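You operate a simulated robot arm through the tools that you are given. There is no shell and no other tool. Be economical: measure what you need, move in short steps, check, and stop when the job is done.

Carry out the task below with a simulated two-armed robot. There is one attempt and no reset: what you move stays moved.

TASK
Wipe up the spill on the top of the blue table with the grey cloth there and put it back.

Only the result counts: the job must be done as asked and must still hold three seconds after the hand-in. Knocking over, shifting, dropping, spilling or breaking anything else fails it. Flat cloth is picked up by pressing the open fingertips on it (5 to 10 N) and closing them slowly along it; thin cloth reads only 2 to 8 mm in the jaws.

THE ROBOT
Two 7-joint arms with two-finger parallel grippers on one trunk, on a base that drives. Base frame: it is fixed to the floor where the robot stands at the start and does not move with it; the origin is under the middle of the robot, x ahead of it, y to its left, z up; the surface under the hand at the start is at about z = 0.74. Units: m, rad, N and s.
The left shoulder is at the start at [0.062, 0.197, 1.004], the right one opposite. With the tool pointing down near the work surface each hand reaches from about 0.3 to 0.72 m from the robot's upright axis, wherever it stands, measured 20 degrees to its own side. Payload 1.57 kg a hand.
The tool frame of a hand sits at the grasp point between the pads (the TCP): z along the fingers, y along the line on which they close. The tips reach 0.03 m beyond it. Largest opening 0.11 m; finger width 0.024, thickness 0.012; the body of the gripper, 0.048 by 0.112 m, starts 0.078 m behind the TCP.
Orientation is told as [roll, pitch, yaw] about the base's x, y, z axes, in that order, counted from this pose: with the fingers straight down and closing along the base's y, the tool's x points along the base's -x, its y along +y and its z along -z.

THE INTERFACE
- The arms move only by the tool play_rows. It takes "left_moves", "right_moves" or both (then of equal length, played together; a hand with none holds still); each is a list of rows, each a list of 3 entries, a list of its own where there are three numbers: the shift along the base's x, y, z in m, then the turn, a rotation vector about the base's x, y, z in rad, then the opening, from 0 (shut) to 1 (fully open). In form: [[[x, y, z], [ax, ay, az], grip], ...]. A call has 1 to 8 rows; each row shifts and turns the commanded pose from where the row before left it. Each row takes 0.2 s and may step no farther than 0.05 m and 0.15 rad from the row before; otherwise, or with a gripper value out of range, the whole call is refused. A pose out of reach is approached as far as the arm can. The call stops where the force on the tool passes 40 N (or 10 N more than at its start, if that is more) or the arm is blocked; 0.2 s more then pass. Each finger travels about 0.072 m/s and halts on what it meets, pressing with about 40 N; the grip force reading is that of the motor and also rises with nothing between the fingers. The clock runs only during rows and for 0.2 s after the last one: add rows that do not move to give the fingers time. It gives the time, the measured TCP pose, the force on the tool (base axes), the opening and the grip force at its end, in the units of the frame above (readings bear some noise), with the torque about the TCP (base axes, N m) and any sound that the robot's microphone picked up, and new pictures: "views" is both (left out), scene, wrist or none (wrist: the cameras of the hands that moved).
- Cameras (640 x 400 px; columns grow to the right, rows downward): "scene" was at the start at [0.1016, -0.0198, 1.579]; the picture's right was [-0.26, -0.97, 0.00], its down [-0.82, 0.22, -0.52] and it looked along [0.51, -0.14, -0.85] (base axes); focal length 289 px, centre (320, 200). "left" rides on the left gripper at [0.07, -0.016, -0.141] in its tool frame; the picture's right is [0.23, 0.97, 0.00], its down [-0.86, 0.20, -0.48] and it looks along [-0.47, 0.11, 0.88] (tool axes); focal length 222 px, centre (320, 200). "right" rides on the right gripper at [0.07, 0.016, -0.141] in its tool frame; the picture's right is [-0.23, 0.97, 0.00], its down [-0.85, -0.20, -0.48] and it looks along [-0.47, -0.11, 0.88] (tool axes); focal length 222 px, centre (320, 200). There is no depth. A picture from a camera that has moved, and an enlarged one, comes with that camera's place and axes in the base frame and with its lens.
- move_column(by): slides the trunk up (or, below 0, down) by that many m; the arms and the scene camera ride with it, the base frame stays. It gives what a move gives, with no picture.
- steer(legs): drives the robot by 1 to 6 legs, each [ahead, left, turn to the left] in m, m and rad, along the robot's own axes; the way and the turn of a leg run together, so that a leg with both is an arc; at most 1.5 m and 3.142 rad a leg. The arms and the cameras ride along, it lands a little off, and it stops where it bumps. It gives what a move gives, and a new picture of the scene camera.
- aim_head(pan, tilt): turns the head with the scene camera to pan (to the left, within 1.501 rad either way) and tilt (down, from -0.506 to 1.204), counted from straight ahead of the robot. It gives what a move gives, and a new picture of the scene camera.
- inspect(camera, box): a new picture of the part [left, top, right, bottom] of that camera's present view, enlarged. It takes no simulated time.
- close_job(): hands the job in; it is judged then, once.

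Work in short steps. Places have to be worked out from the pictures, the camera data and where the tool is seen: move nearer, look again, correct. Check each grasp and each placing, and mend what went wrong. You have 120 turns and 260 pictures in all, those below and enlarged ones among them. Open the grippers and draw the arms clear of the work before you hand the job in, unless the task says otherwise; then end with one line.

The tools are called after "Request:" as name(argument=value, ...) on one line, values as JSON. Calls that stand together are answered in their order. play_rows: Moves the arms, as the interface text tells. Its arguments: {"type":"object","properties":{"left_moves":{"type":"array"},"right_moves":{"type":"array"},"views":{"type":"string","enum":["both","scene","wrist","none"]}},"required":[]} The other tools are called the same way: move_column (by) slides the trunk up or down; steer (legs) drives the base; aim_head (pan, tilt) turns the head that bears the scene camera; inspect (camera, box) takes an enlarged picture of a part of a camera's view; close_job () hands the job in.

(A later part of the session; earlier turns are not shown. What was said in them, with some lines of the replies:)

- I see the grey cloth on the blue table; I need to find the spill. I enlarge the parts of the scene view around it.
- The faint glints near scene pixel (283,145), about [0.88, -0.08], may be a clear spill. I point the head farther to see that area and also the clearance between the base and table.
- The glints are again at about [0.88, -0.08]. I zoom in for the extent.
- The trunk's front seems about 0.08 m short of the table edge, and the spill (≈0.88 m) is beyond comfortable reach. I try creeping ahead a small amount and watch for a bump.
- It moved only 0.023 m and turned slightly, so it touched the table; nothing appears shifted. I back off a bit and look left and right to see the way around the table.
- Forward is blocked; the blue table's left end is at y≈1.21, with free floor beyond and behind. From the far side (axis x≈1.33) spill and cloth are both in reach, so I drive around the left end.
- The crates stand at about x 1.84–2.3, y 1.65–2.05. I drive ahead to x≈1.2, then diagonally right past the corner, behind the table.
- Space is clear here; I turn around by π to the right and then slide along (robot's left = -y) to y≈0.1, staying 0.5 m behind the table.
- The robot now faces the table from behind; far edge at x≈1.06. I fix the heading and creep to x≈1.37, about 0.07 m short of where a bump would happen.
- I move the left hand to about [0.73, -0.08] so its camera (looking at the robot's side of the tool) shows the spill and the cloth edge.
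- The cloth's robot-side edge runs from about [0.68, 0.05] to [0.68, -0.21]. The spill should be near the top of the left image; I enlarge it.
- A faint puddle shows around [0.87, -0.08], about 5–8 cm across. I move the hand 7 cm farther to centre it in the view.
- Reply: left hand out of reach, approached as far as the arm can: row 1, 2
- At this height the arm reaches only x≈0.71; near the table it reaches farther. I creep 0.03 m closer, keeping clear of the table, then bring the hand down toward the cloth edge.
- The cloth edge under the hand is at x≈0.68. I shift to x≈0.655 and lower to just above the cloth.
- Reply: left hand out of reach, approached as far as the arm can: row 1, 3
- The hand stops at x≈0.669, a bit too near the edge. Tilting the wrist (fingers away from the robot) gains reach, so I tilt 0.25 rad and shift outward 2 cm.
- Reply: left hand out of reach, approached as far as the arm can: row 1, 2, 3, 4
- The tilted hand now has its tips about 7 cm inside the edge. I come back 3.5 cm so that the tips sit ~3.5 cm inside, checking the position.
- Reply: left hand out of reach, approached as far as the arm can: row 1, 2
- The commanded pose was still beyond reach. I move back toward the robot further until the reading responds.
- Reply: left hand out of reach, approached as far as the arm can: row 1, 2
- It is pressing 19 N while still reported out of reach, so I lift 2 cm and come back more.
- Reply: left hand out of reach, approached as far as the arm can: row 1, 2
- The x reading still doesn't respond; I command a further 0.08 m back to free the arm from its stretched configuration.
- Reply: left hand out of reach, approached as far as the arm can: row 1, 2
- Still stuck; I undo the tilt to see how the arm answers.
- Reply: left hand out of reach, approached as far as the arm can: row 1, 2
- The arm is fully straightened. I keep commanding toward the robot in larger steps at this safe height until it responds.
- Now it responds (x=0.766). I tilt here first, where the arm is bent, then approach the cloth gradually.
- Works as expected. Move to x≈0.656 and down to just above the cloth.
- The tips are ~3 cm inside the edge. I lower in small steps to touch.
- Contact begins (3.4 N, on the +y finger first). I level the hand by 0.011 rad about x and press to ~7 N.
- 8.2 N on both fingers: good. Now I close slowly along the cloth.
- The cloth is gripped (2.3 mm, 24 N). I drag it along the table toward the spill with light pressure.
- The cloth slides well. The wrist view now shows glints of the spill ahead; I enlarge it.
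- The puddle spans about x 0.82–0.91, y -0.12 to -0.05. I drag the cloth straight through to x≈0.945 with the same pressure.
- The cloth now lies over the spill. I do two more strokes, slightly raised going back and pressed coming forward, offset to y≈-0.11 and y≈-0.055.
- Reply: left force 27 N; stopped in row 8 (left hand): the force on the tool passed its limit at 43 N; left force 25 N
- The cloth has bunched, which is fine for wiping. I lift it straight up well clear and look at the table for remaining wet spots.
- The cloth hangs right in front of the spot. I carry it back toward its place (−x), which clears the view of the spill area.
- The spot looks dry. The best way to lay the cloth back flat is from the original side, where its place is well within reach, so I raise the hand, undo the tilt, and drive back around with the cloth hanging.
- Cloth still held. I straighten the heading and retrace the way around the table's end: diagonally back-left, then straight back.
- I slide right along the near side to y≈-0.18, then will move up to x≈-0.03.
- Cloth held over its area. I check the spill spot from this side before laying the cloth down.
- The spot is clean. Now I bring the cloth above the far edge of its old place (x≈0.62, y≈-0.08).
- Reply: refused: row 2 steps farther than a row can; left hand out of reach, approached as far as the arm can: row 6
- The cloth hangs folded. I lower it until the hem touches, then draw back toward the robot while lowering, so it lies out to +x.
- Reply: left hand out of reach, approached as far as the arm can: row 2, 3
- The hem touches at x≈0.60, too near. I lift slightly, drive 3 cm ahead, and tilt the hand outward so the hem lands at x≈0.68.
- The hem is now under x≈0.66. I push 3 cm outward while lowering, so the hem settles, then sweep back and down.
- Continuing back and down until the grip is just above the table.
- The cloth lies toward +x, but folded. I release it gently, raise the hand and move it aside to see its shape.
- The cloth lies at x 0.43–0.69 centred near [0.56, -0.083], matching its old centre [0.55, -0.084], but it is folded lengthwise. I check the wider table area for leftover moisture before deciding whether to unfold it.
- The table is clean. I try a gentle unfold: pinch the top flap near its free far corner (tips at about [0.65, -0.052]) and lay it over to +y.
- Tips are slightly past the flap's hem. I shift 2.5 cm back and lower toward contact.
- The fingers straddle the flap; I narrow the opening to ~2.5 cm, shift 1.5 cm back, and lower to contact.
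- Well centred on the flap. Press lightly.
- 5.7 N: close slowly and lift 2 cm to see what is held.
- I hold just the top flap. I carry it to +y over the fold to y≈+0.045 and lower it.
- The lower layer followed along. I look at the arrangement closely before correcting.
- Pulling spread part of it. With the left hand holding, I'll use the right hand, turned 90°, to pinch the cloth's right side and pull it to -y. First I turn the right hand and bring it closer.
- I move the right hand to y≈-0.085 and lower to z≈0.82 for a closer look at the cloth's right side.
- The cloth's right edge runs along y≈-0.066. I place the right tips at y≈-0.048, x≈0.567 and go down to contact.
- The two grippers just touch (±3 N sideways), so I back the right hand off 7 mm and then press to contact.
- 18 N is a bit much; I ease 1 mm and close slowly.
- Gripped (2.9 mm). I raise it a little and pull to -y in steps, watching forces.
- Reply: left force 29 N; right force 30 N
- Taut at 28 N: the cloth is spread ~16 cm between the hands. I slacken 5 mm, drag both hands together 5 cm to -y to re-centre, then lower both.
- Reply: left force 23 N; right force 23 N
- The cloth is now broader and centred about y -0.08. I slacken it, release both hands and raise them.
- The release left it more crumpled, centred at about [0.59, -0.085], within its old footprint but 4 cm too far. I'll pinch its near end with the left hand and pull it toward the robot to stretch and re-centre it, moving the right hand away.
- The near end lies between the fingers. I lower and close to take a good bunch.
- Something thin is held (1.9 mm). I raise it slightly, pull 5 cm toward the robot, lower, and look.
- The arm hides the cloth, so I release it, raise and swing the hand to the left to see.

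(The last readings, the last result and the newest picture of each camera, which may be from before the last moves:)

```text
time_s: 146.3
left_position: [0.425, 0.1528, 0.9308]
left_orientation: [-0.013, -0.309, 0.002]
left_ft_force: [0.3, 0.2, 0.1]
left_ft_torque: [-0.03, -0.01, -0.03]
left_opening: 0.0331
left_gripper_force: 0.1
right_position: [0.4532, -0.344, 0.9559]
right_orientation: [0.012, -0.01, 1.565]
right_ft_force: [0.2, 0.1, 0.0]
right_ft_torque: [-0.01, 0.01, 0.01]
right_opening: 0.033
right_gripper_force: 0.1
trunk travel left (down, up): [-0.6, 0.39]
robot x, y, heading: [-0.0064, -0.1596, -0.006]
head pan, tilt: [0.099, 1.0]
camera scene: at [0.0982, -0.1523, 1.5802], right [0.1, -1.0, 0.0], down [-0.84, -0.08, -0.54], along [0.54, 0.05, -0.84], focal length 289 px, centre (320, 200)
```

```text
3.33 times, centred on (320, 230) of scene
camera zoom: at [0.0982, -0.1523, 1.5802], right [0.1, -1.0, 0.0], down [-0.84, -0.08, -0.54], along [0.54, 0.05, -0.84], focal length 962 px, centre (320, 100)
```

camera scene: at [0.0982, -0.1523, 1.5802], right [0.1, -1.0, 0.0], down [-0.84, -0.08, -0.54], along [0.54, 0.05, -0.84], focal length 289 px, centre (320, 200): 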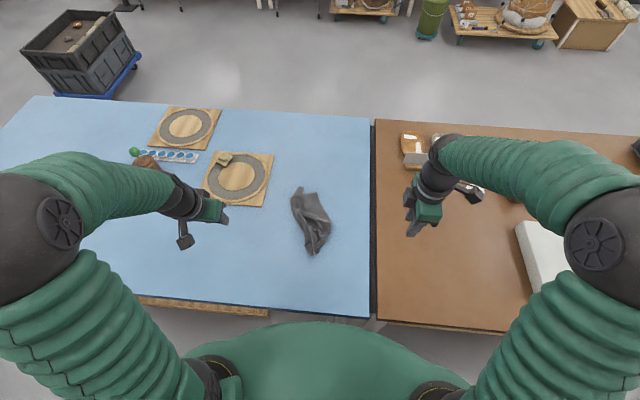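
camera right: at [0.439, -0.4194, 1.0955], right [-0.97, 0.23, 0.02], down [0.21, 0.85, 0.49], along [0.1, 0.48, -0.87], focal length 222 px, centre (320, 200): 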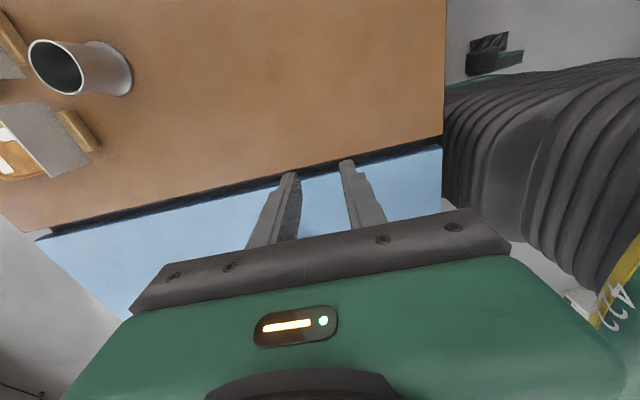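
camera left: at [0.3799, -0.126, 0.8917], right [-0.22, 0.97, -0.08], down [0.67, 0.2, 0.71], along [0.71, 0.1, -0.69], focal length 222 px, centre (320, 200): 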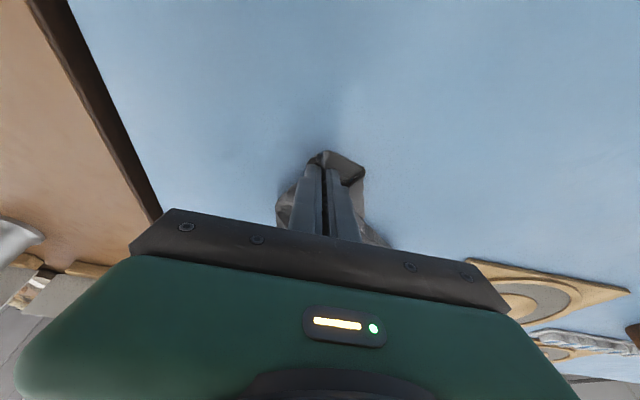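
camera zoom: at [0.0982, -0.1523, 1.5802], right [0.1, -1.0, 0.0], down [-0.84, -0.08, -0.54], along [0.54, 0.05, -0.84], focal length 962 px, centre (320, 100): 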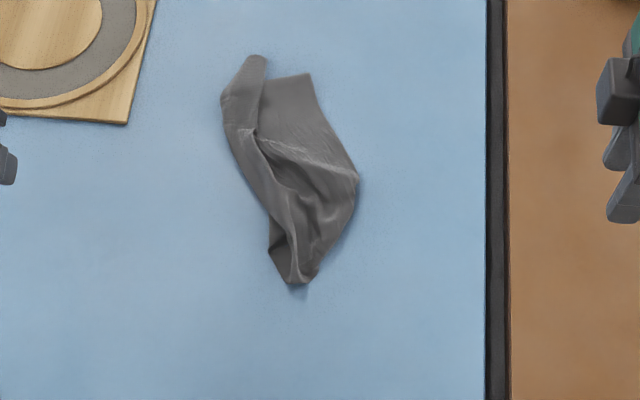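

The cloth now lies flatter, spanning x 0.43–0.69, y -0.15–0.0, centred on its old place within its old footprint. I open both grippers and draw the arms back and up.

Request:
play_rows(left_moves=[[[-0.02, 0.02, 0.03], [0, 0, 0], 0.6], [[-0.02, 0.02, 0.03], [0, 0, 0], 1], [[0, 0.02, 0.03], [0, 0, 0], 1], [[0, 0, 0], [0, 0, 0], 1], [[0, 0, 0], [0, 0, 0], 1]], right_moves=[[[-0.02, -0.01, 0.02], [0, 0, 0], 0.6], [[-0.02, 0, 0.02], [0, 0, 0], 1], [[0, 0, 0.02], [0, 0, 0], 1], [[0, 0, 0], [0, 0, 0], 1], [[0, 0, 0], [0, 0, 0], 1]], views="scene")

Request:
inspect(camera="scene", box=[130, 90, 390, 252])

```text
time_s: 147.5
left_position: [0.3847, 0.2096, 1.0225]
left_orientation: [-0.009, -0.31, 0.002]
left_ft_force: [-0.7, 0.1, 0.2]
left_ft_torque: [0.02, 0.0, 0.03]
left_opening: 0.1102
left_gripper_force: 0.1
right_position: [0.4095, -0.3574, 1.0147]
right_orientation: [0.01, -0.013, 1.566]
right_ft_force: [-0.2, -0.1, 0.4]
right_ft_torque: [0.02, 0.02, 0.02]
right_opening: 0.11
right_gripper_force: 0.0
trunk travel left (down, up): [-0.6, 0.39]
robot x, y, heading: [-0.0021, -0.1648, -0.003]
head pan, tilt: [0.099, 1.0]
camera scene: at [0.0967, -0.1564, 1.5803], right [0.1, -1.0, 0.0], down [-0.84, -0.08, -0.54], along [0.54, 0.05, -0.84], focal length 289 px, centre (320, 200)
```

scene: 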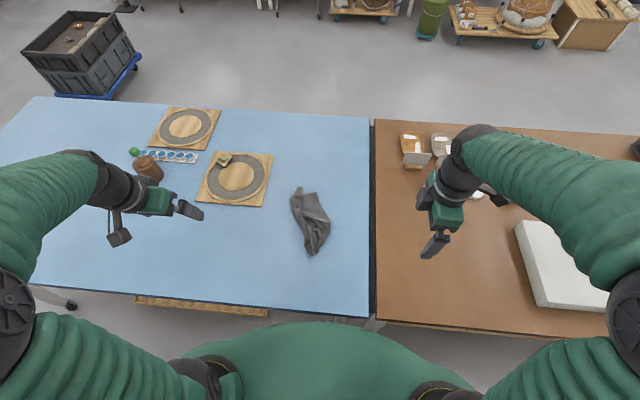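

```text
2.46 times, centred on (260, 171) of scene
camera zoom: at [0.0967, -0.1564, 1.5803], right [0.1, -1.0, 0.0], down [-0.84, -0.08, -0.54], along [0.54, 0.05, -0.84], focal length 710 px, centre (468, 271)
```

zoom: 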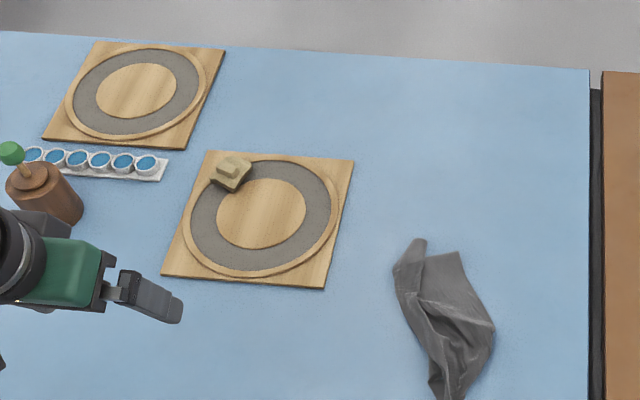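

The table is clean, the cloth is back in its place, the other objects stand where they were, and the arms are clear. I hand the job in.

Request:
close_job()

```text
The job is handed in.
```

I wiped up the spill and put the grey cloth back centred on its original place, but it lies partly folded and crumpled rather than spread flat as it was. The wiped area showed no moisture from either side of the table. Nothing else on the table looked moved, though the base bumped the table lightly at the start.
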